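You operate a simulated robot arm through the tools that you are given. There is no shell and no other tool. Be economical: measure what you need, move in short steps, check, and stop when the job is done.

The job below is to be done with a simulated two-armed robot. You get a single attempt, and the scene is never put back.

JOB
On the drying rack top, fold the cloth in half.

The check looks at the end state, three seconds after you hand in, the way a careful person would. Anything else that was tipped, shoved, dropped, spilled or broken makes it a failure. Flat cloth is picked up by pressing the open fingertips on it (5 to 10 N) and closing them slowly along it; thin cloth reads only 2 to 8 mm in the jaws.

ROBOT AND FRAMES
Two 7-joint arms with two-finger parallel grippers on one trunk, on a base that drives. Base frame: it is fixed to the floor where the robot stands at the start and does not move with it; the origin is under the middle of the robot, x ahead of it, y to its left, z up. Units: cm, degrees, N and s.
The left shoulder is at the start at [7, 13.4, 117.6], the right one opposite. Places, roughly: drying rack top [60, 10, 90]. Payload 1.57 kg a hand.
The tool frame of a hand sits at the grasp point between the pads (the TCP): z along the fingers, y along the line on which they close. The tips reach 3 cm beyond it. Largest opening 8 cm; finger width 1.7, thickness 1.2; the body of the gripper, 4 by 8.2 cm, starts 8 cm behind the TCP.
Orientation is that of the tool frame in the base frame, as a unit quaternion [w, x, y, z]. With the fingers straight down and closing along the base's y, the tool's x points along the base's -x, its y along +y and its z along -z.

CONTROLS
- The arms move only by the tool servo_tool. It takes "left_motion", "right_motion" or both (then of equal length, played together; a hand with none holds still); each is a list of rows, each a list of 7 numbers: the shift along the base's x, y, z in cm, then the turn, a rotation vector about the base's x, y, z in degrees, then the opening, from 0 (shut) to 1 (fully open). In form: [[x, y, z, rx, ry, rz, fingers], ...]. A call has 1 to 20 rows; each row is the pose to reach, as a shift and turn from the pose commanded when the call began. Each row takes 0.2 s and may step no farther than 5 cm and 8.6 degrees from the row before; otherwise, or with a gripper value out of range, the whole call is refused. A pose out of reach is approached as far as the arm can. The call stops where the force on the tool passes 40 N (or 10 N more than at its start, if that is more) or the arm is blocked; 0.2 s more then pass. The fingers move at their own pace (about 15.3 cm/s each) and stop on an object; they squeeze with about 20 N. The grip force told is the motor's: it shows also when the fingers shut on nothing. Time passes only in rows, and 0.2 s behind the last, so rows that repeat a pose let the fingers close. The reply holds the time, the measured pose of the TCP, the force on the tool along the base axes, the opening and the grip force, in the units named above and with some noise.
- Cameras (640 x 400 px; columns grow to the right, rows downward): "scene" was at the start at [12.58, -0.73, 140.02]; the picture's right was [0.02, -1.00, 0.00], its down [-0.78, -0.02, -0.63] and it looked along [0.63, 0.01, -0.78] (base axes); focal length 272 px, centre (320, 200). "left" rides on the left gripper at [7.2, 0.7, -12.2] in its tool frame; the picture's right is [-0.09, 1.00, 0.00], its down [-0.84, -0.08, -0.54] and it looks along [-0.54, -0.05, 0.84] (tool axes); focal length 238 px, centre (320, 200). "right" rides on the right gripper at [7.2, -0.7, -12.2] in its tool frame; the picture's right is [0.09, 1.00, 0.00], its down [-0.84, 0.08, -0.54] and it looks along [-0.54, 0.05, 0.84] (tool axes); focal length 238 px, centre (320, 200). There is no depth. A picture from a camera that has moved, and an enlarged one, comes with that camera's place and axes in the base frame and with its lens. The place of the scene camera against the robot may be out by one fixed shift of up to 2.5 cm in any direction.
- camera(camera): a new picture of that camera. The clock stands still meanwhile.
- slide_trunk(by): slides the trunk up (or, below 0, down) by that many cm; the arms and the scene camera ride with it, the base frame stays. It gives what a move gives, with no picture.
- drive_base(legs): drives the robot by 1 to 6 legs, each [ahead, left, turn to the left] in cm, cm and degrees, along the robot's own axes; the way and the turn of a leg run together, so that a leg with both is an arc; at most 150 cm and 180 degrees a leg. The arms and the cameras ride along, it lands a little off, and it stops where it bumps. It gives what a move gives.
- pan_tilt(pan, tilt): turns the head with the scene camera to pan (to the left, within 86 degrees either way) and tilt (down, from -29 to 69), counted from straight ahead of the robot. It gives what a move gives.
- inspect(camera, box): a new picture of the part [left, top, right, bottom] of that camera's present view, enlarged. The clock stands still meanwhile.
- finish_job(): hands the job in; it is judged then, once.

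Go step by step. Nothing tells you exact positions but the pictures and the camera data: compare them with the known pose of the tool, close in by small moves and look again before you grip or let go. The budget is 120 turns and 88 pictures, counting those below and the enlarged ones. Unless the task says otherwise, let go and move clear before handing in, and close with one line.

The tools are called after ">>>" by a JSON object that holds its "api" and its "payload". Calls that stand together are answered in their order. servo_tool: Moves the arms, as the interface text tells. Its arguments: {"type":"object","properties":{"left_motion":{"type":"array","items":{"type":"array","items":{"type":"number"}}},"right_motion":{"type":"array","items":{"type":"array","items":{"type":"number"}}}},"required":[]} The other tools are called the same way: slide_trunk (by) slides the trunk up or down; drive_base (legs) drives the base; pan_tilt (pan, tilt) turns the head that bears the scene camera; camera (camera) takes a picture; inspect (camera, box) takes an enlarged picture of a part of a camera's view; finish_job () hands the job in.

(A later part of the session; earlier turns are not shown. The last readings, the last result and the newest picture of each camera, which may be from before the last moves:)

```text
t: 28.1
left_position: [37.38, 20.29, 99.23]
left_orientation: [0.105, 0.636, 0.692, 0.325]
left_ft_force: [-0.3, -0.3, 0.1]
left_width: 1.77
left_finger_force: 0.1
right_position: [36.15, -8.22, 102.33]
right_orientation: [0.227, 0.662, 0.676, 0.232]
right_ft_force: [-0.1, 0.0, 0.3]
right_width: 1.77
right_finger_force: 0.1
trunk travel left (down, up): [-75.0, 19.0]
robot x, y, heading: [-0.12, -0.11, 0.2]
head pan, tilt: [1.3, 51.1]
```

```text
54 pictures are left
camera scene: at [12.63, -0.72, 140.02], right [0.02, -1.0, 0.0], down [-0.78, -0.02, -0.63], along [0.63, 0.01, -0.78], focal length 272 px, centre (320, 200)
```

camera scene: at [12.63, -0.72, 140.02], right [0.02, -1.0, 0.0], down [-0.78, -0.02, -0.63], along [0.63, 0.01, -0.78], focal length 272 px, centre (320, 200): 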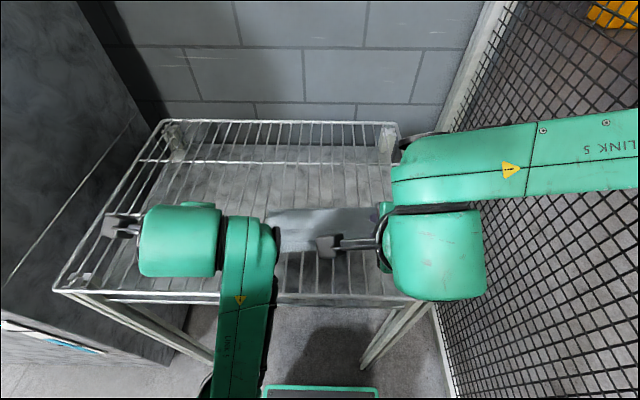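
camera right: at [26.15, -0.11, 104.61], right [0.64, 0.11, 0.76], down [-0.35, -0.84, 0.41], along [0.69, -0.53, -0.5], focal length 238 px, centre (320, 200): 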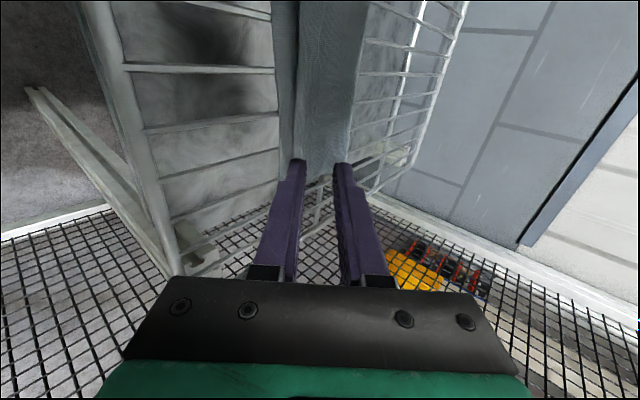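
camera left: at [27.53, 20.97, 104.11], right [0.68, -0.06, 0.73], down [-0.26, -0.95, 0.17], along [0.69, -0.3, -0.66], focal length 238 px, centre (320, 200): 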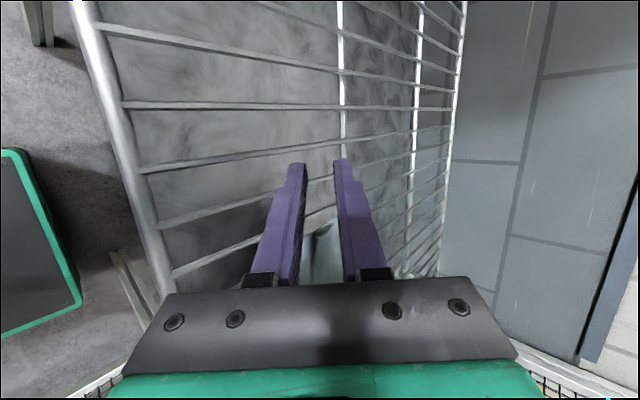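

>>> {"api": "servo_tool", "payload": {"left_motion": [[1, 1, 1, 0, 5, 0, 0.22], [2, 2, 2, 0, 10, 0, 0.22], [3, 3, 3, 0, 15, 0, 0.22], [4, 4, 4, 0, 20, 0, 0.22], [5, 5, 5, 0, 24, 0, 0.22]], "right_motion": [[1.5, -1, 1, 0, 7.5, 0, 0.22], [3, -2.5, 2, 0, 15, 0, 0.22], [5, -4, 3, 0, 22.5, 0, 0.22], [7, -6, 4, 0, 30, 0, 0.22], [9, -8, 4, 0, 37.5, 0, 0.22]]}}

>>> {"api": "camera", "payload": {"camera": "scene"}}

>>> {"api": "camera", "payload": {"camera": "right"}}

>>> {"api": "camera", "payload": {"camera": "left"}}

```text
t: 28.7
left_position: [39.08, 25.22, 100.83]
left_orientation: [0.006, 0.641, 0.693, 0.33]
left_ft_force: [-0.2, -0.4, -0.3]
left_width: 1.77
left_finger_force: 0.1
left hand out of reach, approached as far as the arm can: row 2
right_position: [38.8, -10.1, 103.91]
right_orientation: [0.157, 0.684, 0.693, 0.164]
right_ft_force: [0.9, 0.4, 0.4]
right_width: 1.75
right_finger_force: 0.1
trunk travel left (down, up): [-75.0, 19.0]
robot x, y, heading: [0.08, 0.2, 0.3]
head pan, tilt: [1.3, 51.1]
stopped in row 2 (left hand): the arm was blocked; the commanded pose is now the measured one
```

```text
53 pictures are left
camera scene: at [12.84, -0.75, 139.99], right [0.02, -1.0, 0.0], down [-0.78, -0.02, -0.63], along [0.63, 0.01, -0.78], focal length 272 px, centre (320, 200)
```

scene: 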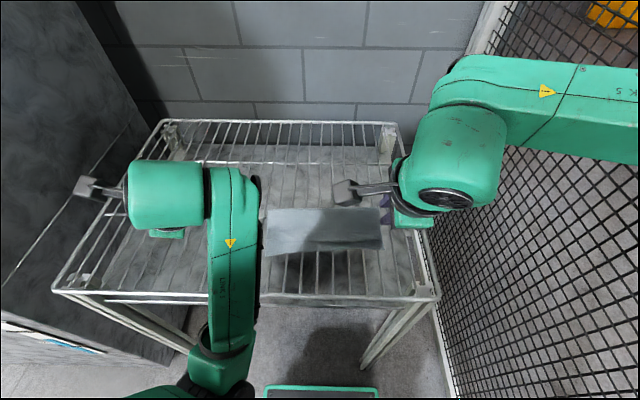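

```text
52 pictures are left
camera right: at [32.64, -2.91, 114.54], right [0.89, 0.1, 0.44], down [-0.16, -0.84, 0.52], along [0.42, -0.53, -0.74], focal length 238 px, centre (320, 200)
```

right: 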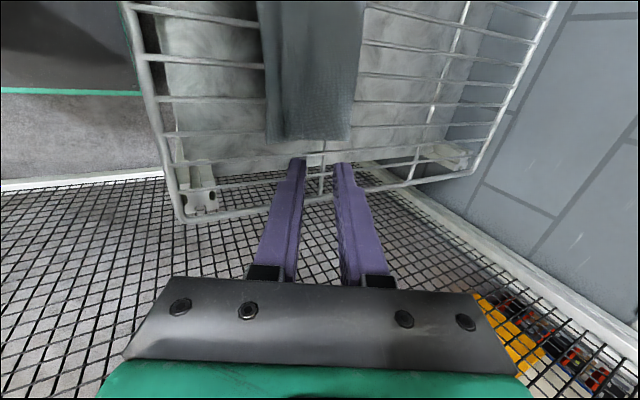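

```text
51 pictures are left
camera left: at [33.04, 26.31, 113.68], right [0.9, -0.12, 0.42], down [-0.15, -0.99, 0.04], along [0.41, -0.1, -0.9], focal length 238 px, centre (320, 200)
```

left: 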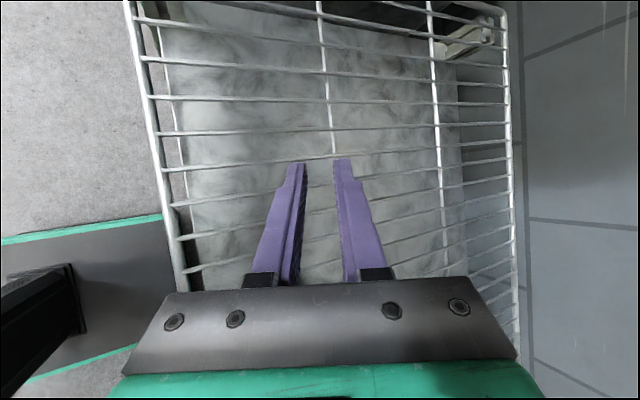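

The fold is down. Let me look closely at the cloth.

>>> {"api": "inspect", "payload": {"camera": "scene", "box": [230, 170, 420, 290]}}

>>> {"api": "inspect", "payload": {"camera": "right", "box": [230, 0, 390, 160]}}

```text
3.33 times, centred on (325, 230) of scene
camera zoom: at [12.84, -0.75, 139.99], right [0.02, -1.0, 0.0], down [-0.78, -0.02, -0.63], along [0.63, 0.01, -0.78], focal length 905 px, centre (303, 100)
```

zoom: 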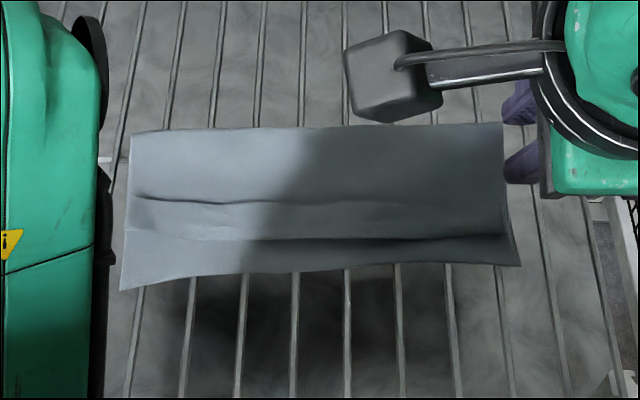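

```text
2.50 times, centred on (310, 80) of right
camera zoom: at [32.64, -2.91, 114.54], right [0.89, 0.1, 0.44], down [-0.16, -0.84, 0.52], along [0.42, -0.53, -0.74], focal length 596 px, centre (345, 500)
```

zoom: 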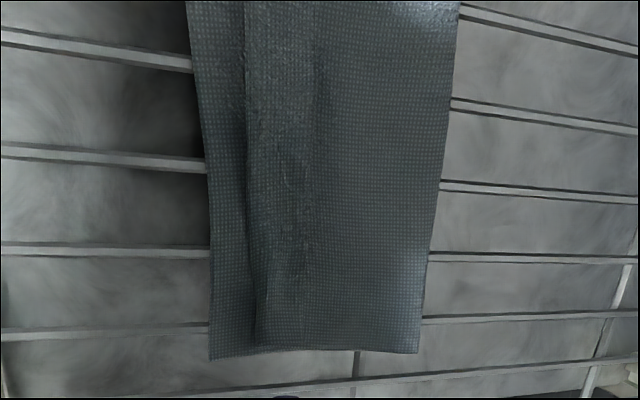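

The fold is nearly there, but the top edge looks tucked back as a ~2.5 cm hem lying on top. First I'll bring the left arm back to its easy start posture and hover the right hand for a closer view.

>>> {"api": "servo_tool", "payload": {"left_motion": [[0.8, 0, 1, -3.5, 0, 6.8, 0.22], [1.6, 0, 2, -7, 0, 13.7, 0.22], [2.4, 0, 2.7, -10.5, 0, 20.5, 0.22], [3.2, 0, 3.7, -14, 0, 27.3, 0.22], [4, 0, 3.7, -17.5, 0, 34.2, 0.22], [4.8, 0, 3.7, -21, 0, 41, 0.22], [5.6, 0, 3.7, -24.6, 0, 47.8, 0.22], [6.4, 0, 3.7, -28.1, 0, 54.7, 0.22], [7.2, 0, 3.7, -31.6, 0, 61.5, 0.22], [8, 0, 3.7, -35.2, 0.5, 68.3, 0.22], [8.8, 0, 3.7, -38.7, 0.7, 75.2, 0.22], [9.3, 0, 3.7, -42.2, 0.8, 82, 0.22]]}}

>>> {"api": "camera", "payload": {"camera": "scene"}}

```text
t: 29.2
left_position: [39.71, 30.1, 103.4]
left_orientation: [-0.06, 0.547, 0.752, 0.362]
left_ft_force: [0.4, 0.3, 0.0]
left_width: 1.74
left_finger_force: 0.0
left hand out of reach, approached as far as the arm can: row 2
right_position: [38.59, -10.0, 103.97]
right_orientation: [0.158, 0.685, 0.693, 0.164]
right_ft_force: [0.5, 0.1, -0.4]
right_width: 1.74
right_finger_force: 0.1
trunk travel left (down, up): [-75.0, 19.0]
robot x, y, heading: [-0.3, 0.35, 0.0]
head pan, tilt: [1.3, 51.1]
stopped in row 2 (left hand): the arm was blocked; the commanded pose is now the measured one
```

```text
48 pictures are left
camera scene: at [12.75, -0.69, 140.0], right [0.02, -1.0, 0.0], down [-0.78, -0.02, -0.63], along [0.63, 0.01, -0.78], focal length 272 px, centre (320, 200)
```

scene: 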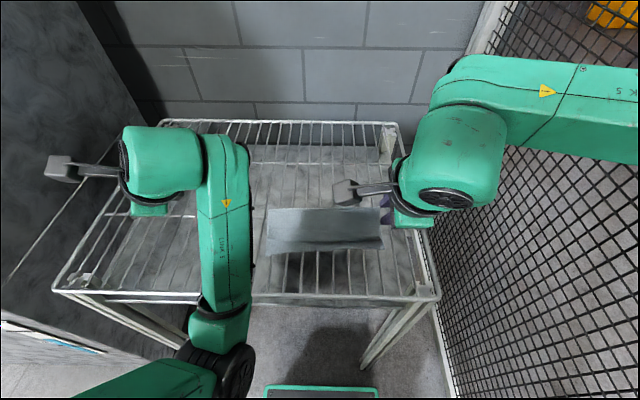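

>>> {"api": "servo_tool", "payload": {"left_motion": [[0, -1, 1, 0, 0, 5, 0.22], [0, -2, 2, 0, 0, 10, 0.22], [0, -3, 3, 0, 0, 15, 0.22]]}}

>>> {"api": "camera", "payload": {"camera": "scene"}}

```text
t: 30.0
left_position: [38.9, 31.36, 107.37]
left_orientation: [-0.144, 0.423, 0.797, 0.407]
left_ft_force: [0.2, 0.8, 0.1]
left_width: 1.77
left_finger_force: 0.0
left hand out of reach, approached as far as the arm can: row 3
right_position: [38.36, -10.05, 103.91]
right_orientation: [0.157, 0.684, 0.693, 0.164]
right_ft_force: [-0.3, -1.2, -0.1]
right_width: 1.74
right_finger_force: 0.1
trunk travel left (down, up): [-75.0, 19.0]
robot x, y, heading: [-0.03, 0.02, -0.0]
head pan, tilt: [1.3, 51.1]
stopped in row 3 (left hand): the arm was blocked; the commanded pose is now the measured one
```

```text
47 pictures are left
camera scene: at [12.52, -0.75, 140.03], right [0.02, -1.0, 0.0], down [-0.78, -0.02, -0.63], along [0.63, 0.01, -0.78], focal length 272 px, centre (320, 200)
```

scene: 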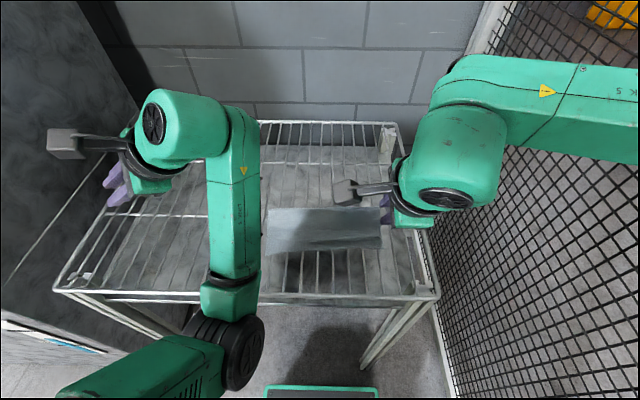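

>>> {"api": "servo_tool", "payload": {"left_motion": [[0, 0, 0.5, -7, 0, 0, 0.22], [0, 0, 1, -14, 0, 0, 0.22], [0, 0, 1, -21, 0, 0, 0.22], [0, 0, 1, -28, 0, 0, 0.22]]}}

>>> {"api": "camera", "payload": {"camera": "scene"}}

```text
t: 31.0
left_position: [41.31, 35.39, 106.82]
left_orientation: [-0.037, 0.447, 0.871, 0.202]
left_ft_force: [-0.8, -0.8, -0.4]
left_width: 1.75
left_finger_force: 0.1
left hand out of reach, approached as far as the arm can: row 2, 3, 4
right_position: [38.57, -10.0, 103.95]
right_orientation: [0.158, 0.684, 0.693, 0.165]
right_ft_force: [-0.3, -0.5, -0.5]
right_width: 1.78
right_finger_force: 0.0
trunk travel left (down, up): [-75.0, 19.0]
robot x, y, heading: [0.02, 0.13, -0.0]
head pan, tilt: [1.3, 51.1]
```

```text
46 pictures are left
camera scene: at [12.6, -0.69, 140.02], right [0.02, -1.0, 0.0], down [-0.78, -0.02, -0.63], along [0.63, 0.01, -0.78], focal length 272 px, centre (320, 200)
```

scene: 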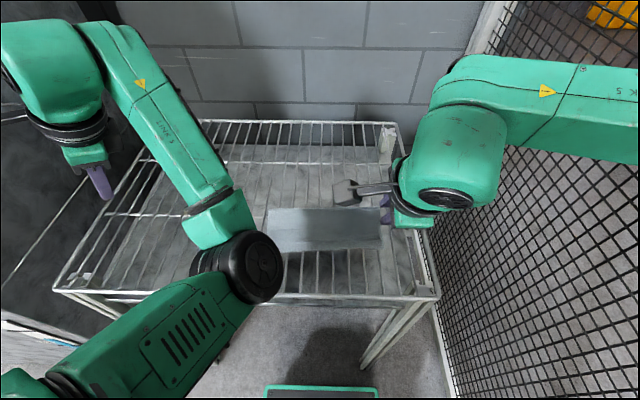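

The left elbow has swung inwards. I'll move the left hand up and forward toward its start posture in short steps.

>>> {"api": "servo_tool", "payload": {"left_motion": [[1.5, -1, 1.5, -3, -0.5, 6.7, 0.22], [3, -2, 3, -6, -1, 13.4, 0.22], [4.5, -3, 4.5, -9, -1.6, 20, 0.22], [6, -4, 6, -12, -2.2, 26.7, 0.22]]}}

>>> {"api": "camera", "payload": {"camera": "scene"}}

```text
t: 32.0
left_position: [48.39, 32.79, 112.87]
left_orientation: [-0.02, 0.229, 0.968, 0.106]
left_ft_force: [-0.2, -0.2, 0.1]
left_width: 1.76
left_finger_force: 0.0
left hand out of reach, approached as far as the arm can: row 1, 2, 3, 4
right_position: [38.59, -10.08, 103.92]
right_orientation: [0.157, 0.685, 0.693, 0.164]
right_ft_force: [0.0, 0.0, 0.0]
right_width: 1.75
right_finger_force: 0.0
trunk travel left (down, up): [-75.0, 19.0]
robot x, y, heading: [-0.16, -0.34, 0.1]
head pan, tilt: [1.3, 51.1]
```

```text
45 pictures are left
camera scene: at [12.58, -0.77, 140.02], right [0.02, -1.0, 0.0], down [-0.78, -0.02, -0.63], along [0.63, 0.02, -0.78], focal length 272 px, centre (320, 200)
```

scene: 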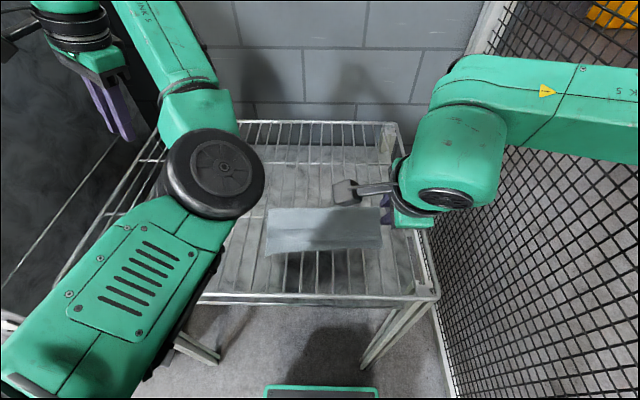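

>>> {"api": "servo_tool", "payload": {"left_motion": [[0, -1.5, 0, -3, -0.5, 6.7, 0.22], [0, -3, 0, -6, -1, 13.4, 0.22], [0, -4.5, 0, -9, -1.6, 20, 0.22], [0, -6, -1, -12, -2.2, 26.7, 0.22], [0, -8, -3, -12, -2.2, 26.7, 0.22]]}}

>>> {"api": "servo_tool", "payload": {"right_motion": [[1.5, -0.5, 1, 0, 7, 0, 0.3], [3, -1, 1, 0, 14, 0, 0.3], [4.5, -1.5, 1, 0, 20, 0, 0.3], [6, -2, 0, 0, 26.5, 0, 0.3]]}}

>>> {"api": "camera", "payload": {"camera": "scene"}}

```text
t: 33.2
left_position: [51.3, 28.65, 111.74]
left_orientation: [-0.003, -0.001, 1.0, 0.001]
left_ft_force: [-0.6, -0.5, 0.1]
left_width: 1.73
left_finger_force: 0.1
left hand out of reach, approached as far as the arm can: row 1, 2, 3, 4, 5
right_position: [38.58, -10.13, 104.02]
right_orientation: [0.157, 0.684, 0.693, 0.165]
right_ft_force: [0.2, 1.3, 0.3]
right_width: 1.77
right_finger_force: 0.0
trunk travel left (down, up): [-75.0, 19.0]
robot x, y, heading: [-0.04, -0.3, 0.0]
head pan, tilt: [1.3, 51.1]
```

```text
t: 34.2
left_position: [51.29, 28.72, 111.48]
left_orientation: [-0.003, 0.0, 1.0, 0.002]
left_ft_force: [0.9, 0.1, 0.2]
left_width: 1.75
left_finger_force: 0.0
right_position: [44.55, -11.92, 104.04]
right_orientation: [-0.006, 0.704, 0.711, 0.002]
right_ft_force: [0.7, 0.3, -0.4]
right_width: 2.4
right_finger_force: 0.1
trunk travel left (down, up): [-75.0, 19.0]
robot x, y, heading: [0.12, -0.11, -0.2]
head pan, tilt: [1.3, 51.1]
```

```text
44 pictures are left
camera scene: at [12.78, -0.76, 140.0], right [0.02, -1.0, 0.0], down [-0.78, -0.02, -0.63], along [0.63, 0.01, -0.78], focal length 272 px, centre (320, 200)
```

scene: 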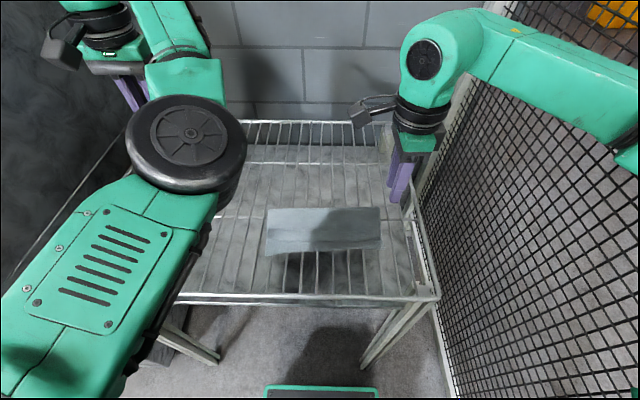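

Both arms are clear. Close look at the cloth now.

>>> {"api": "inspect", "payload": {"camera": "scene", "box": [255, 190, 395, 275]}}

>>> {"api": "camera", "payload": {"camera": "right"}}

```text
4.57 times, centred on (325, 232) of scene
camera zoom: at [12.78, -0.76, 140.0], right [0.02, -1.0, 0.0], down [-0.78, -0.02, -0.63], along [0.63, 0.01, -0.78], focal length 1241 px, centre (297, 51)
```

zoom: 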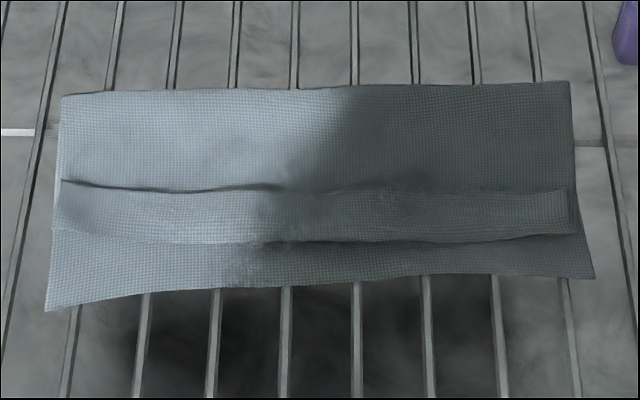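

```text
42 pictures are left
camera right: at [43.94, -4.86, 116.3], right [0.99, 0.1, -0.01], down [0.09, -0.84, 0.53], along [0.05, -0.53, -0.85], focal length 238 px, centre (320, 200)
```

right: 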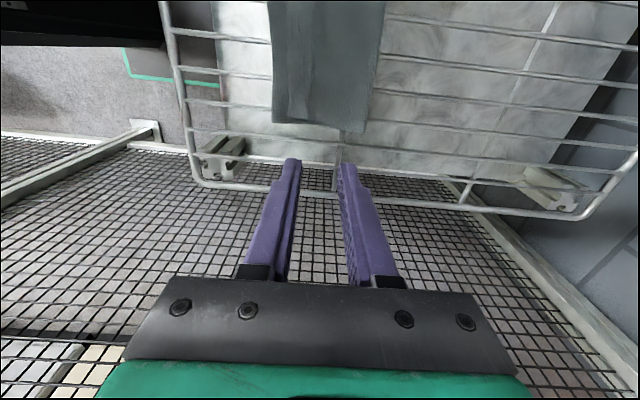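

It's clear now: the top layer's edge is doubled back as a ~2.7 cm hem (free edge at x≈43, crest at x≈40). I'll hook that free edge with a finger from behind and flip it toward the robot. First I bring the left hand over again, turned to close along x.

>>> {"api": "servo_tool", "payload": {"left_motion": [[-0.3, -1.2, -0.3, 0, 0, -7.5, 0.5], [-0.6, -2.4, -0.7, 0, 0, -15, 0.5], [-0.9, -3.6, -1, 0, 0, -22.5, 0.5], [-1.2, -4.8, -1.4, 0, 0, -30, 0.5], [-1.5, -6, -1.8, 0, 0, -37.5, 0.5], [-1.8, -7.2, -2.1, 0, 0, -45, 0.5], [-2.1, -8.4, -2.5, 0, 0, -52.5, 0.5], [-2.4, -9.6, -2.8, 0, 0, -60, 0.5], [-2.7, -10.8, -3.2, 0, 0, -67.5, 0.5], [-3, -12, -3.5, 0, 0, -75, 0.5], [-3.3, -14, -4, 0, 0, -82.5, 0.5], [-3.3, -16, -5, 0, 0, -90, 0.5]]}}

>>> {"api": "camera", "payload": {"camera": "scene"}}

```text
t: 36.8
left_position: [57.58, 12.65, 108.03]
left_orientation: [0.0, 0.708, 0.706, 0.002]
left_ft_force: [0.8, -0.8, -0.9]
left_width: 4.0
left_finger_force: 0.0
left hand out of reach, approached as far as the arm can: row 1, 2, 3, 4, 5, 6, 7, 8, 9, 10, 11, 12
right_position: [44.37, -12.18, 104.22]
right_orientation: [-0.005, 0.703, 0.711, 0.004]
right_ft_force: [-0.3, -0.1, 0.6]
right_width: 2.41
right_finger_force: 0.1
trunk travel left (down, up): [-75.0, 19.0]
robot x, y, heading: [0.02, -0.27, 0.2]
head pan, tilt: [1.3, 51.1]
```

```text
41 pictures are left
camera scene: at [12.58, -0.85, 140.02], right [0.02, -1.0, 0.0], down [-0.78, -0.02, -0.63], along [0.63, 0.02, -0.78], focal length 272 px, centre (320, 200)
```

scene: 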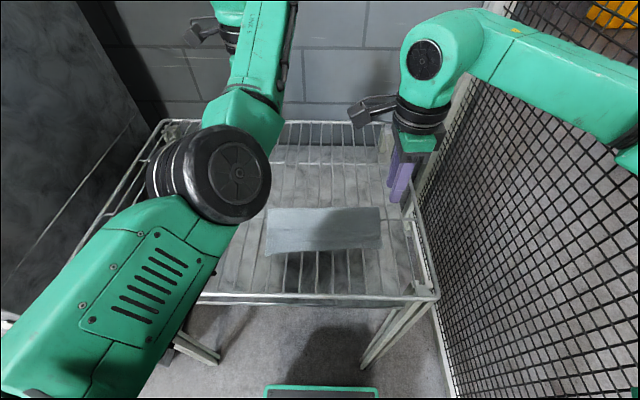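

The left arm is in an awkward posture, so I'll send it back out to the left and work with the right hand alone.

>>> {"api": "servo_tool", "payload": {"left_motion": [[-0.5, 1.5, 0.5, 0, 0, 7.5, 0.4], [-1, 3, 1, 0, 0, 15, 0.4], [-1.5, 4.5, 1.5, 0, 0, 22.5, 0.4], [-2, 6, 2, 0, 0, 30, 0.4], [-2.5, 7.5, 2.5, 0, 0, 37.5, 0.4], [-3, 9, 3, 0, 0, 45, 0.4], [-3.5, 10.5, 3.5, 0, 0, 52.5, 0.4], [-4, 12, 4, 0, 0, 60, 0.4], [-4.5, 13.5, 4.5, 0, 0, 67.5, 0.4], [-5, 15, 5, 0, 0, 75, 0.4], [-5.5, 16.5, 6, 0, 0, 82.5, 0.4], [-6, 18, 7, 0, 0, 90, 0.4]], "right_motion": [[0, 0, 0, 0, 0, 0, 0.5], [0, 0, 0, 0, 0, 0, 0.65], [0, 0, 0, 0, 0, 0, 0.65], [0, 0, 0, 0, 0, 0, 0.65], [-0.5, 0.5, 0, 0, 0, 0, 0.65], [-1, 1, 0, 0, 0, 0, 0.65], [-1.5, 1.5, -1, 0, 0, 0, 0.65], [-2, 2, -2, 0, 0, 0, 0.65], [-2.5, 2.5, -3, 0, 0, 0, 0.65], [-3, 3, -4, 0, 0, 0, 0.65], [-3.2, 3.7, -5, 0, 0, 0, 0.65], [-3.2, 4.2, -6, 0, 0, 0, 0.65]]}}

>>> {"api": "camera", "payload": {"camera": "scene"}}

>>> {"api": "camera", "payload": {"camera": "right"}}

```text
t: 39.4
left_position: [51.68, 30.98, 114.92]
left_orientation: [-0.002, -0.001, 1.0, 0.0]
left_ft_force: [0.2, 1.1, -0.3]
left_width: 3.2
left_finger_force: 0.1
left hand out of reach, approached as far as the arm can: row 2, 3, 4, 5
right_position: [41.11, -7.83, 97.94]
right_orientation: [-0.005, 0.704, 0.71, 0.003]
right_ft_force: [0.2, 0.2, 0.4]
right_width: 5.21
right_finger_force: 0.0
trunk travel left (down, up): [-75.0, 19.0]
robot x, y, heading: [-0.25, -0.14, 0.1]
head pan, tilt: [1.3, 51.1]
```

```text
40 pictures are left
camera scene: at [12.54, -0.64, 140.03], right [0.02, -1.0, 0.0], down [-0.78, -0.02, -0.63], along [0.63, 0.01, -0.78], focal length 272 px, centre (320, 200)
```

scene: 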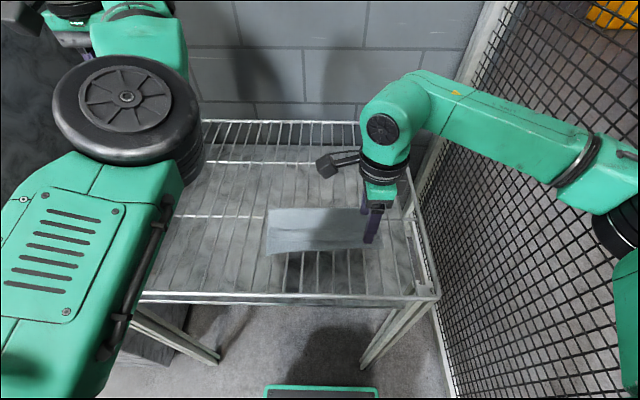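

```text
39 pictures are left
camera right: at [40.56, -0.64, 110.11], right [0.99, 0.1, 0.0], down [0.09, -0.84, 0.53], along [0.05, -0.53, -0.85], focal length 238 px, centre (320, 200)
```

right: 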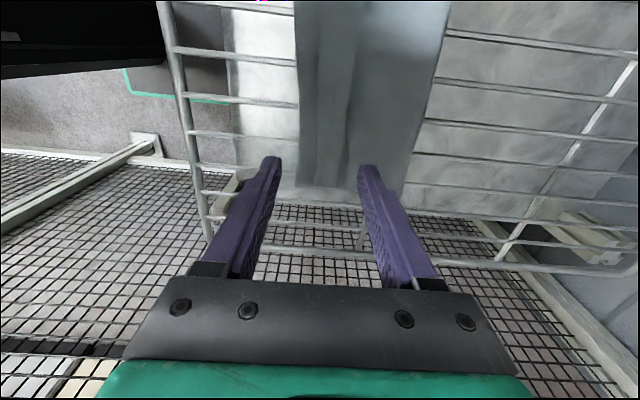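

>>> {"api": "inspect", "payload": {"camera": "right", "box": [240, 0, 480, 200]}}

```text
2.00 times, centred on (360, 100) of right
camera zoom: at [40.56, -0.64, 110.11], right [0.99, 0.1, 0.0], down [0.09, -0.84, 0.53], along [0.05, -0.53, -0.85], focal length 477 px, centre (240, 400)
```

zoom: 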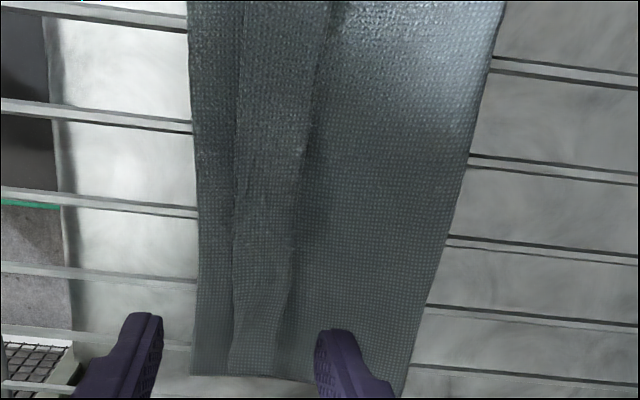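

The right scraper finger sits about 0.5 cm behind the hem's free edge. Descending to near contact.

>>> {"api": "servo_tool", "payload": {"right_motion": [[0, 0, -1.3, 0, 0, 0, 0.65], [0, 0, -2.6, 0, 0, 0, 0.65], [0, 0, -3.6, 0, 0, 0, 0.65], [0, 0, -4.2, 0, 0, 0, 0.65], [0, 0, -4.2, 0, 0, 0, 0.65]]}}

>>> {"api": "servo_tool", "payload": {"right_motion": [[0, 0, -0.2, 0, 0, 0, 0.65], [0, 0, -0.2, 0, 0, 0, 0.65]]}}

>>> {"api": "inspect", "payload": {"camera": "right", "box": [220, 40, 460, 240]}}

```text
t: 40.6
left_position: [51.63, 30.98, 115.02]
left_orientation: [-0.002, 0.0, 1.0, 0.002]
left_ft_force: [0.7, -0.2, 0.4]
left_width: 3.2
left_finger_force: 0.1
right_position: [41.24, -7.94, 93.62]
right_orientation: [-0.006, 0.703, 0.711, 0.003]
right_ft_force: [0.1, -0.4, 0.2]
right_width: 5.21
right_finger_force: 0.0
trunk travel left (down, up): [-75.0, 19.0]
robot x, y, heading: [0.18, -0.04, 0.1]
head pan, tilt: [1.3, 51.1]
```

```text
t: 41.2
left_position: [51.63, 31.04, 114.99]
left_orientation: [-0.002, -0.001, 1.0, 0.002]
left_ft_force: [0.1, -0.9, -0.3]
left_width: 3.17
left_finger_force: 0.1
right_position: [41.15, -7.93, 93.45]
right_orientation: [-0.006, 0.703, 0.711, 0.002]
right_ft_force: [-0.4, -0.7, 0.0]
right_width: 5.2
right_finger_force: 0.1
trunk travel left (down, up): [-75.0, 19.0]
robot x, y, heading: [-0.09, -0.12, 0.1]
head pan, tilt: [1.3, 51.1]
```

```text
2.00 times, centred on (340, 140) of right
camera zoom: at [40.57, -0.75, 105.75], right [0.99, 0.1, 0.0], down [0.09, -0.84, 0.53], along [0.05, -0.53, -0.85], focal length 477 px, centre (280, 320)
```

zoom: 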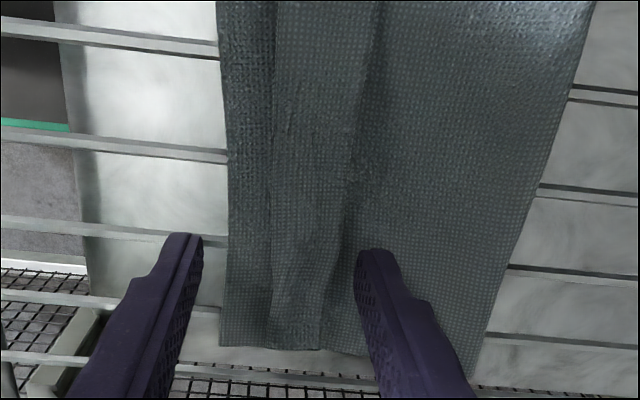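

>>> {"api": "servo_tool", "payload": {"right_motion": [[0, 0, -0.15, 0, 0, 0, 0.65], [0, 0, -0.15, 0, 0, 0, 0.65]]}}

>>> {"api": "servo_tool", "payload": {"right_motion": [[0, 0, -0.12, 0, 0, 0, 0.65], [0, 0, -0.12, 0, 0, 0, 0.65]]}}

```text
t: 41.8
left_position: [51.77, 30.9, 114.79]
left_orientation: [-0.002, -0.001, 1.0, 0.002]
left_ft_force: [0.1, 0.1, 0.5]
left_width: 3.2
left_finger_force: 0.1
right_position: [41.29, -7.87, 93.34]
right_orientation: [-0.006, 0.704, 0.711, 0.003]
right_ft_force: [0.2, 0.2, -0.3]
right_width: 5.22
right_finger_force: 0.0
trunk travel left (down, up): [-75.0, 19.0]
robot x, y, heading: [-0.31, -0.15, -0.0]
head pan, tilt: [1.3, 51.1]
```

```text
t: 42.4
left_position: [51.69, 30.86, 114.76]
left_orientation: [-0.002, 0.0, 1.0, 0.002]
left_ft_force: [0.1, -0.3, -0.4]
left_width: 3.21
left_finger_force: 0.0
right_position: [41.15, -7.85, 93.3]
right_orientation: [-0.006, 0.703, 0.711, 0.003]
right_ft_force: [-0.2, 0.1, 0.5]
right_width: 5.18
right_finger_force: 0.1
trunk travel left (down, up): [-75.0, 19.0]
robot x, y, heading: [0.56, 0.26, -0.0]
head pan, tilt: [1.3, 51.1]
```

Barely touching now. I'll sweep 1.5 cm toward the robot and look whether the free edge catches.

>>> {"api": "servo_tool", "payload": {"right_motion": [[0, 0, -0.05, 0, 0, 0, 0.65], [-0.3, 0, -0.05, 0, 0, 0, 0.65], [-0.6, 0, -0.05, 0, 0, 0, 0.65], [-0.9, 0, -0.05, 0, 0, 0, 0.65], [-1.2, 0, -0.05, 0, 0, 0, 0.65], [-1.5, 0, -0.05, 0, 0, 0, 0.65]]}}

>>> {"api": "inspect", "payload": {"camera": "right", "box": [220, 40, 460, 240]}}

```text
t: 43.8
left_position: [51.82, 30.84, 114.84]
left_orientation: [-0.002, 0.0, 1.0, 0.001]
left_ft_force: [-0.2, -0.2, -0.4]
left_width: 3.19
left_finger_force: 0.0
right_position: [39.69, -7.87, 93.38]
right_orientation: [-0.006, 0.704, 0.71, 0.003]
right_ft_force: [0.6, -0.5, 0.0]
right_width: 5.2
right_finger_force: 0.1
trunk travel left (down, up): [-75.0, 19.0]
robot x, y, heading: [-0.32, 0.03, -0.1]
head pan, tilt: [1.3, 51.1]
```

```text
2.00 times, centred on (340, 140) of right
camera zoom: at [39.09, -0.63, 105.6], right [0.99, 0.1, 0.0], down [0.09, -0.84, 0.53], along [0.05, -0.53, -0.85], focal length 477 px, centre (280, 320)
```

zoom: 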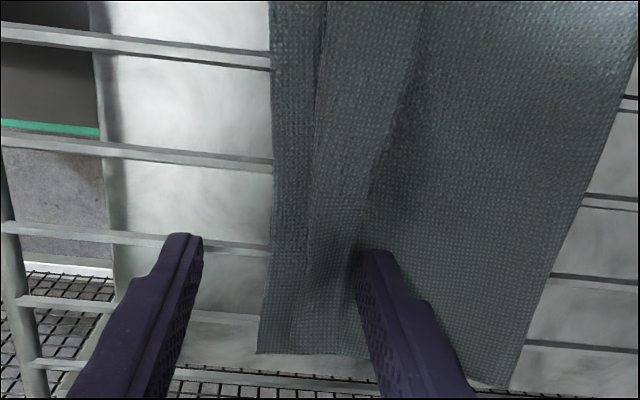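

The finger has caught the free edge and is pushing it over. I'll continue the sweep.

>>> {"api": "servo_tool", "payload": {"right_motion": [[-0.3, 0, 0, 0, 0, 0, 0.65], [-0.6, 0, 0, 0, 0, 0, 0.65], [-0.9, 0, 0, 0, 0, 0, 0.65], [-1.2, 0, 0, 0, 0, 0, 0.65], [-1.5, 0, 0, 0, 0, 0, 0.65], [-1.8, 0, 0, 0, 0, 0, 0.65]]}}

>>> {"api": "inspect", "payload": {"camera": "right", "box": [220, 40, 460, 240]}}

>>> {"api": "inspect", "payload": {"camera": "scene", "box": [255, 190, 395, 275]}}

```text
t: 45.2
left_position: [51.62, 30.93, 114.86]
left_orientation: [-0.001, -0.001, 1.0, 0.002]
left_ft_force: [-0.2, -0.2, 0.6]
left_width: 3.19
left_finger_force: 0.1
right_position: [38.03, -7.7, 93.32]
right_orientation: [-0.006, 0.703, 0.711, 0.002]
right_ft_force: [-0.1, -0.1, 0.5]
right_width: 5.19
right_finger_force: 0.1
trunk travel left (down, up): [-75.0, 19.0]
robot x, y, heading: [0.23, 0.05, 0.0]
head pan, tilt: [1.3, 51.1]
```

```text
2.00 times, centred on (340, 140) of right
camera zoom: at [37.35, -0.66, 105.52], right [0.99, 0.1, 0.0], down [0.09, -0.84, 0.53], along [0.05, -0.53, -0.85], focal length 477 px, centre (280, 320)
```

zoom: 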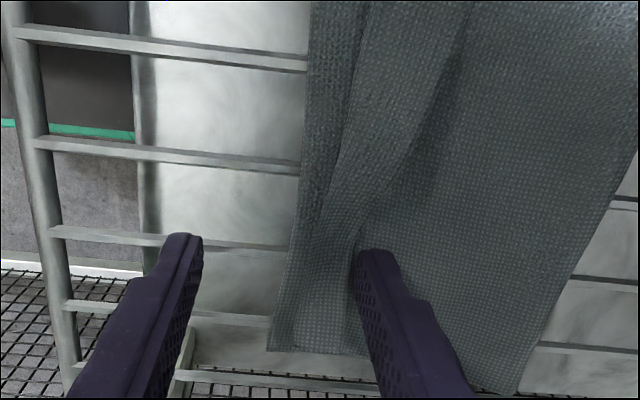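

```text
4.57 times, centred on (325, 232) of scene
camera zoom: at [12.55, -0.73, 140.02], right [0.02, -1.0, 0.0], down [-0.78, -0.02, -0.63], along [0.63, 0.01, -0.78], focal length 1241 px, centre (297, 51)
```

zoom: 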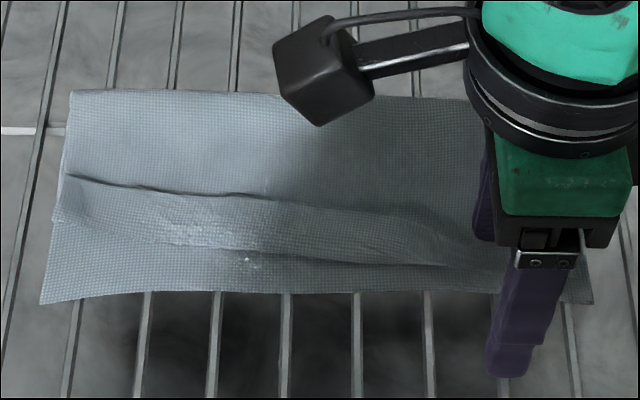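

>>> {"api": "servo_tool", "payload": {"right_motion": [[-0.3, 0, 0, 0, 0, 0, 0.65], [-0.6, 0, 0, 0, 0, 0, 0.65], [-0.9, 0, 0, 0, 0, 0, 0.65], [-1.2, 0, 0, 0, 0, 0, 0.65], [-1.5, 0, 0, 0, 0, 0, 0.65], [-1.8, 0, 0, 0, 0, 0, 0.65]]}}

>>> {"api": "inspect", "payload": {"camera": "right", "box": [220, 40, 460, 240]}}

```text
t: 46.6
left_position: [51.74, 30.89, 114.84]
left_orientation: [-0.002, 0.0, 1.0, 0.002]
left_ft_force: [0.0, 0.2, 0.3]
left_width: 3.21
left_finger_force: 0.1
right_position: [36.32, -7.76, 93.27]
right_orientation: [-0.005, 0.704, 0.71, 0.003]
right_ft_force: [0.2, 0.6, 0.2]
right_width: 5.22
right_finger_force: 0.1
trunk travel left (down, up): [-75.0, 19.0]
robot x, y, heading: [-0.24, 0.21, 0.0]
head pan, tilt: [1.3, 51.1]
```

```text
2.00 times, centred on (340, 140) of right
camera zoom: at [35.56, -0.67, 105.49], right [0.99, 0.1, 0.0], down [0.09, -0.84, 0.53], along [0.05, -0.53, -0.85], focal length 477 px, centre (280, 320)
```

zoom: 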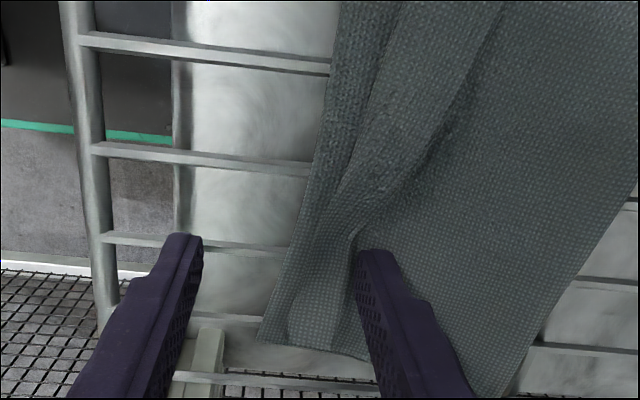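

The sweep is starting to drag the lower layer too, so I'll stop it. I'll lift off and look again, then pinch the hem's free edge with the fingers tilted instead (scraper finger low, other finger above).

>>> {"api": "servo_tool", "payload": {"right_motion": [[0.3, 0, 0.5, 0, 0, 0, 0.65], [0.6, 0, 1.5, 0, 0, 0, 0.65], [1.5, 0, 3.5, 0, 0, 0, 0.6], [2.5, 0, 6, 0, 0, 0, 0.5], [5, -2, 8, 0, 0, 0, 0.4], [8, -5, 9, 0, 0, 0, 0.4]]}}

>>> {"api": "inspect", "payload": {"camera": "scene", "box": [245, 190, 400, 285]}}

>>> {"api": "inspect", "payload": {"camera": "right", "box": [160, 0, 480, 200]}}

```text
t: 48.0
left_position: [51.88, 30.77, 115.0]
left_orientation: [-0.002, 0.0, 1.0, 0.003]
left_ft_force: [1.9, 0.0, 0.9]
left_width: 3.22
left_finger_force: 0.0
right_position: [44.34, -12.81, 102.34]
right_orientation: [-0.007, 0.704, 0.71, 0.005]
right_ft_force: [0.5, 0.1, -0.7]
right_width: 3.2
right_finger_force: 0.0
trunk travel left (down, up): [-75.0, 19.0]
robot x, y, heading: [0.07, -0.14, 0.1]
head pan, tilt: [1.3, 51.1]
```

```text
4.13 times, centred on (322, 238) of scene
camera zoom: at [12.62, -0.89, 140.02], right [0.02, -1.0, 0.0], down [-0.78, -0.02, -0.63], along [0.63, 0.02, -0.78], focal length 1121 px, centre (310, 45)
```

zoom: 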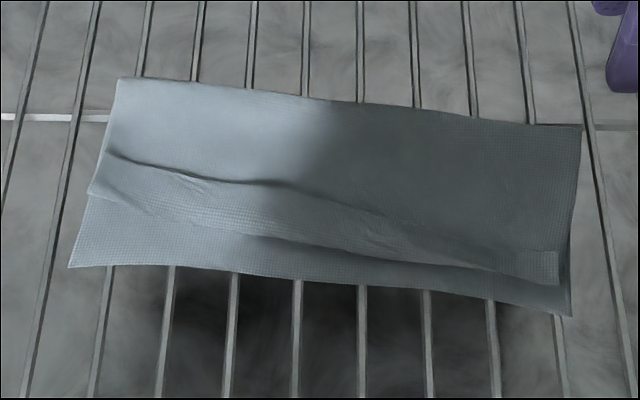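

```text
2.00 times, centred on (320, 100) of right
camera zoom: at [43.6, -5.68, 114.65], right [0.99, 0.1, 0.0], down [0.09, -0.84, 0.53], along [0.05, -0.53, -0.85], focal length 477 px, centre (320, 400)
```

zoom: 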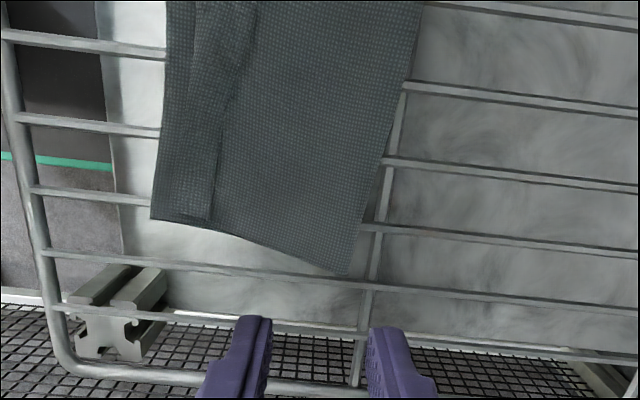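

The cloth turned a few degrees as a whole but stays on the rack; the hem's left half has its free edge raised. I'll bring the right hand there (about [42.6, 7]), yaw it to the edge and tilt it.

>>> {"api": "servo_tool", "payload": {"right_motion": [[0.3, 2, 0.5, 0, 0, -2, 0.4], [0.6, 4.5, 0.5, 0, 0, -4, 0.4], [0.9, 7, 0.5, 0, 0, -6, 0.4], [1.2, 9.5, 0.5, 0, 0, -8, 0.4], [1.5, 12, 0.5, 0, 0, -10, 0.4], [1.5, 14.5, 0.5, 0, 0, -12, 0.4], [1.5, 17, 0.5, 0, 0, -13, 0.4], [1.5, 19.5, 0.5, 0, 0, -13, 0.4], [1.5, 19.5, 0.5, 0, 0, -13, 0.4]]}}

>>> {"api": "servo_tool", "payload": {"right_motion": [[0.5, 0, 0, 1.6, 7, 0, 0.4], [1, 0, 0, 3.2, 14, 0, 0.4], [1.5, 0, 0, 4.6, 20, 0, 0.4], [2, 0, 0, 5.6, 24.4, 0, 0.4], [2, 0, 0, 5.6, 24.4, 0, 0.4]]}}

>>> {"api": "camera", "payload": {"camera": "scene"}}

>>> {"api": "camera", "payload": {"camera": "right"}}

```text
t: 50.0
left_position: [51.59, 30.89, 114.83]
left_orientation: [-0.002, 0.0, 1.0, 0.002]
left_ft_force: [-0.1, -0.3, -0.2]
left_width: 3.19
left_finger_force: 0.0
right_position: [45.8, 6.5, 102.58]
right_orientation: [-0.005, 0.78, 0.626, 0.004]
right_ft_force: [-0.1, -0.5, 0.1]
right_width: 3.2
right_finger_force: 0.0
trunk travel left (down, up): [-75.0, 19.0]
robot x, y, heading: [0.05, -0.1, -0.3]
head pan, tilt: [1.3, 51.1]
```

```text
t: 51.2
left_position: [51.75, 30.8, 114.93]
left_orientation: [-0.001, 0.001, 1.0, 0.003]
left_ft_force: [-0.9, -0.2, -0.9]
left_width: 3.22
left_finger_force: 0.1
right_position: [47.23, 6.64, 102.57]
right_orientation: [-0.145, 0.768, 0.615, -0.106]
right_ft_force: [0.1, 0.7, -0.7]
right_width: 3.2
right_finger_force: 0.1
right hand out of reach, approached as far as the arm can: row 4, 5
trunk travel left (down, up): [-75.0, 19.0]
robot x, y, heading: [-0.16, 0.19, -0.1]
head pan, tilt: [1.3, 51.1]
```

```text
30 pictures are left
camera scene: at [12.58, -0.77, 140.02], right [0.02, -1.0, 0.0], down [-0.78, -0.02, -0.63], along [0.63, 0.01, -0.78], focal length 272 px, centre (320, 200)
```

scene: 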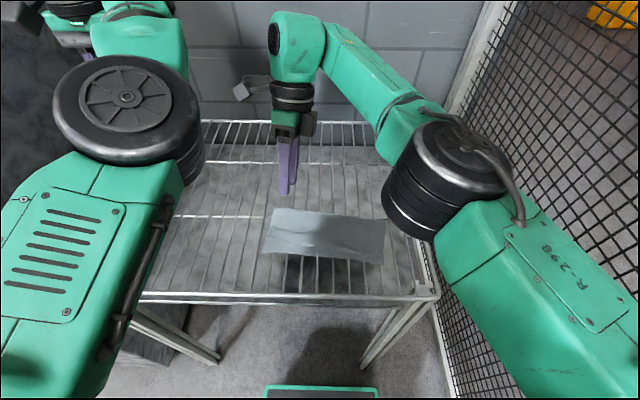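

```text
29 pictures are left
camera right: at [52.3, 12.79, 114.36], right [0.93, -0.11, -0.35], down [0.07, -0.88, 0.47], along [-0.36, -0.46, -0.81], focal length 238 px, centre (320, 200)
```

right: 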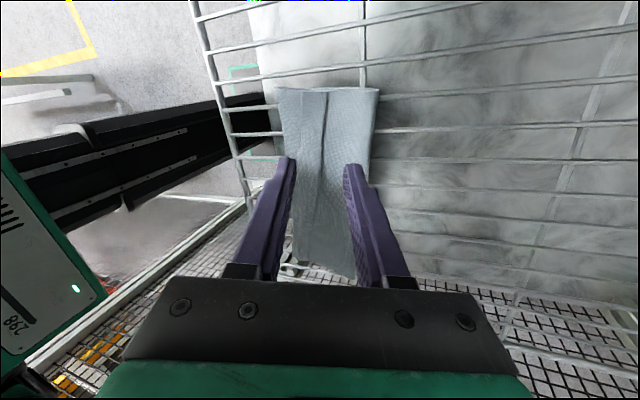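

The tilt has too little range to help. Instead I'll pinch only the hem's top ply by closing along its length: upright, turned 90°, with fingers over two bars and centred on the hem at about [41, 6.1].

>>> {"api": "servo_tool", "payload": {"right_motion": [[-0.5, 0, 0, -1.6, -7, 0, 0.4], [-1, 0, 0, -3.2, -14, 0, 0.4], [-1.5, 0, 0, -4.7, -20.5, 0, 0.4], [-1.5, 0, 0, -4.7, -20.5, 0, 0.4]]}}

>>> {"api": "servo_tool", "payload": {"right_motion": [[-0.5, 0, 0, 0, 0, 8, 0.4], [-1, 0, 0, 0, 0, 16, 0.4], [-1.5, 0, 0, 0, 0, 24, 0.4], [-2, 0, 0, 0, 0, 32, 0.4], [-2.5, 0, 0, 0, 0, 40, 0.4], [-3, 0, 0, 0, 0, 48, 0.4], [-3.5, 0, 0, 0, 0, 56, 0.4], [-4, 0, 0, 0, 0, 64, 0.4], [-4.4, 0, -1, 0, 0, 72, 0.35], [-4.7, -0.2, -2, 0, 0, 80, 0.3], [-4.8, -0.5, -3, 0, 0, 86, 0.25], [-4.8, -0.5, -3.5, 0, 0, 90, 0.25]]}}

>>> {"api": "inspect", "payload": {"camera": "right", "box": [160, 0, 480, 200]}}

```text
t: 52.2
left_position: [51.7, 30.99, 114.9]
left_orientation: [-0.002, 0.0, 1.0, 0.001]
left_ft_force: [0.3, 0.6, -0.6]
left_width: 3.19
left_finger_force: 0.0
right_position: [45.83, 6.71, 102.74]
right_orientation: [-0.001, 0.78, 0.625, 0.007]
right_ft_force: [0.6, -0.4, 0.3]
right_width: 3.2
right_finger_force: 0.0
trunk travel left (down, up): [-75.0, 19.0]
robot x, y, heading: [0.15, -0.24, -0.0]
head pan, tilt: [1.3, 51.1]
```

```text
t: 54.8
left_position: [51.64, 30.91, 114.95]
left_orientation: [-0.002, 0.001, 1.0, 0.003]
left_ft_force: [0.1, 0.3, 0.6]
left_width: 3.22
left_finger_force: 0.0
right_position: [40.85, 6.24, 99.17]
right_orientation: [-0.006, 0.107, 0.994, 0.003]
right_ft_force: [0.5, 0.9, 0.7]
right_width: 2.01
right_finger_force: 0.0
trunk travel left (down, up): [-75.0, 19.0]
robot x, y, heading: [0.12, -0.17, 0.3]
head pan, tilt: [1.3, 51.1]
```

```text
2.00 times, centred on (320, 100) of right
camera zoom: at [33.81, 7.18, 111.42], right [0.12, 0.99, 0.01], down [0.84, -0.11, 0.53], along [0.53, -0.06, -0.85], focal length 477 px, centre (320, 400)
```

zoom: 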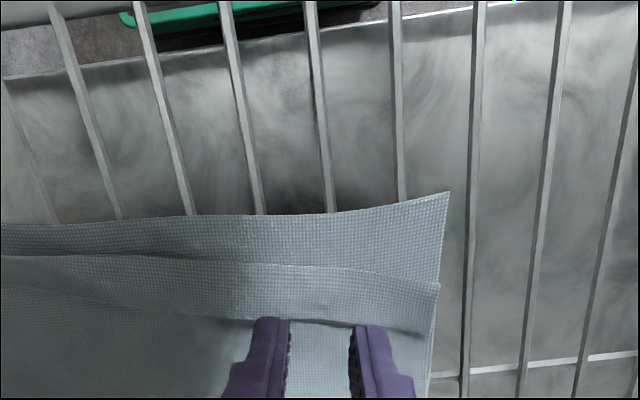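

Fingers are centred on the hem, with a bar under each fingertip. Descending to contact.

>>> {"api": "servo_tool", "payload": {"right_motion": [[0.1, 0, -1.5, 0, 0, 0, 0.25], [0.2, 0, -3, 0, 0, 0, 0.25], [0.2, 0, -4.5, 0, 0, 0, 0.25], [0.2, 0, -5.3, 0, 0, 0, 0.25], [0.2, 0, -5.5, 0, 0, 0, 0.25], [0.2, 0, -5.5, 0, 0, 0, 0.25]]}}

>>> {"api": "servo_tool", "payload": {"right_motion": [[0, 0, -0.2, 0, 0, 0, 0.25], [0, 0, -0.2, 0, 0, 0, 0.25]]}}

>>> {"api": "inspect", "payload": {"camera": "right", "box": [200, 60, 440, 210]}}

```text
t: 56.2
left_position: [51.48, 30.95, 114.9]
left_orientation: [-0.002, 0.0, 1.0, 0.002]
left_ft_force: [0.2, 1.2, 0.5]
left_width: 3.2
left_finger_force: 0.1
right_position: [40.84, 6.26, 93.56]
right_orientation: [-0.005, 0.108, 0.994, 0.003]
right_ft_force: [-0.4, -0.4, -0.3]
right_width: 2.0
right_finger_force: 0.0
trunk travel left (down, up): [-75.0, 19.0]
robot x, y, heading: [-0.12, 0.2, 0.1]
head pan, tilt: [1.3, 51.1]
```

```text
t: 56.8
left_position: [51.71, 30.92, 114.82]
left_orientation: [-0.002, 0.001, 1.0, 0.001]
left_ft_force: [0.2, 0.1, 0.3]
left_width: 3.21
left_finger_force: 0.0
right_position: [40.79, 6.28, 93.55]
right_orientation: [-0.006, 0.108, 0.994, 0.004]
right_ft_force: [-0.5, 0.1, 0.4]
right_width: 1.99
right_finger_force: 0.1
trunk travel left (down, up): [-75.0, 19.0]
robot x, y, heading: [-0.03, 0.01, -0.1]
head pan, tilt: [1.3, 51.1]
```

```text
2.67 times, centred on (320, 135) of right
camera zoom: at [33.84, 7.18, 105.78], right [0.12, 0.99, 0.01], down [0.84, -0.11, 0.53], along [0.53, -0.06, -0.85], focal length 636 px, centre (320, 373)
```

zoom: 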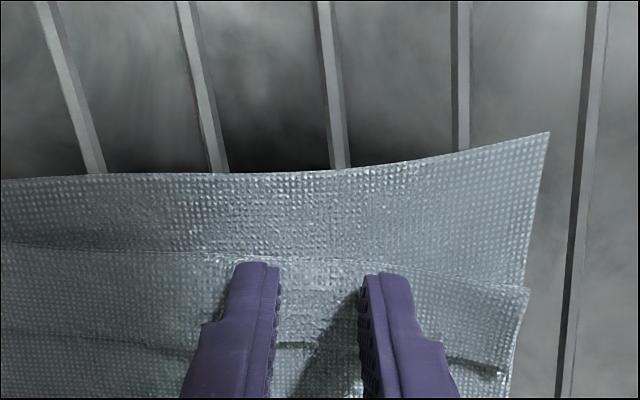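

>>> {"api": "servo_tool", "payload": {"right_motion": [[0.2, 0, -0.12, 0, 0, 0, 0.25], [0.2, 0, -0.12, 0, 0, 0, 0.25]]}}

>>> {"api": "servo_tool", "payload": {"right_motion": [[0, 0, -0.12, 0, 0, 0, 0.25], [0, 0, -0.12, 0, 0, 0, 0.25]]}}

```text
t: 57.4
left_position: [51.77, 30.9, 114.95]
left_orientation: [-0.002, 0.0, 1.0, 0.002]
left_ft_force: [0.2, -0.4, -0.4]
left_width: 3.21
left_finger_force: 0.1
right_position: [41.04, 6.37, 93.37]
right_orientation: [-0.005, 0.109, 0.994, 0.003]
right_ft_force: [0.1, 0.4, -0.1]
right_width: 2.02
right_finger_force: 0.0
trunk travel left (down, up): [-75.0, 19.0]
robot x, y, heading: [-0.02, -0.02, 0.1]
head pan, tilt: [1.3, 51.1]
```

```text
t: 58.0
left_position: [51.75, 30.94, 114.89]
left_orientation: [-0.002, -0.001, 1.0, 0.002]
left_ft_force: [-0.7, 0.2, 0.3]
left_width: 3.21
left_finger_force: 0.1
right_position: [41.06, 6.39, 93.24]
right_orientation: [-0.006, 0.108, 0.994, 0.005]
right_ft_force: [-0.8, 0.3, 0.5]
right_width: 1.99
right_finger_force: 0.1
trunk travel left (down, up): [-75.0, 19.0]
robot x, y, heading: [-0.26, -0.36, 0.0]
head pan, tilt: [1.3, 51.1]
```

>>> {"api": "servo_tool", "payload": {"right_motion": [[0, 0, -0.1, 0, 0, 0, 0.25], [0, 0, -0.1, 0, 0, 0, 0.25]]}}

>>> {"api": "servo_tool", "payload": {"right_motion": [[0, 0, -0.1, 0, 0, 0, 0.25], [0, 0, -0.1, 0, 0, 0, 0.25]]}}

```text
t: 58.6
left_position: [51.68, 30.86, 114.93]
left_orientation: [-0.001, 0.0, 1.0, 0.001]
left_ft_force: [0.8, -0.6, -0.1]
left_width: 3.22
left_finger_force: 0.1
right_position: [41.15, 6.42, 93.22]
right_orientation: [-0.006, 0.107, 0.994, 0.006]
right_ft_force: [0.3, -0.4, 1.2]
right_width: 1.99
right_finger_force: 0.1
trunk travel left (down, up): [-75.0, 19.0]
robot x, y, heading: [0.02, -0.13, -0.1]
head pan, tilt: [1.3, 51.1]
```

```text
t: 59.2
left_position: [51.61, 30.93, 114.89]
left_orientation: [0.0, 0.0, 1.0, 0.002]
left_ft_force: [0.2, -0.1, -0.7]
left_width: 3.18
left_finger_force: 0.0
right_position: [41.16, 6.29, 93.16]
right_orientation: [-0.004, 0.108, 0.994, 0.004]
right_ft_force: [0.5, 0.4, 9.6]
right_width: 1.98
right_finger_force: 0.0
trunk travel left (down, up): [-75.0, 19.0]
robot x, y, heading: [-0.06, -0.35, -0.2]
head pan, tilt: [1.3, 51.1]
```

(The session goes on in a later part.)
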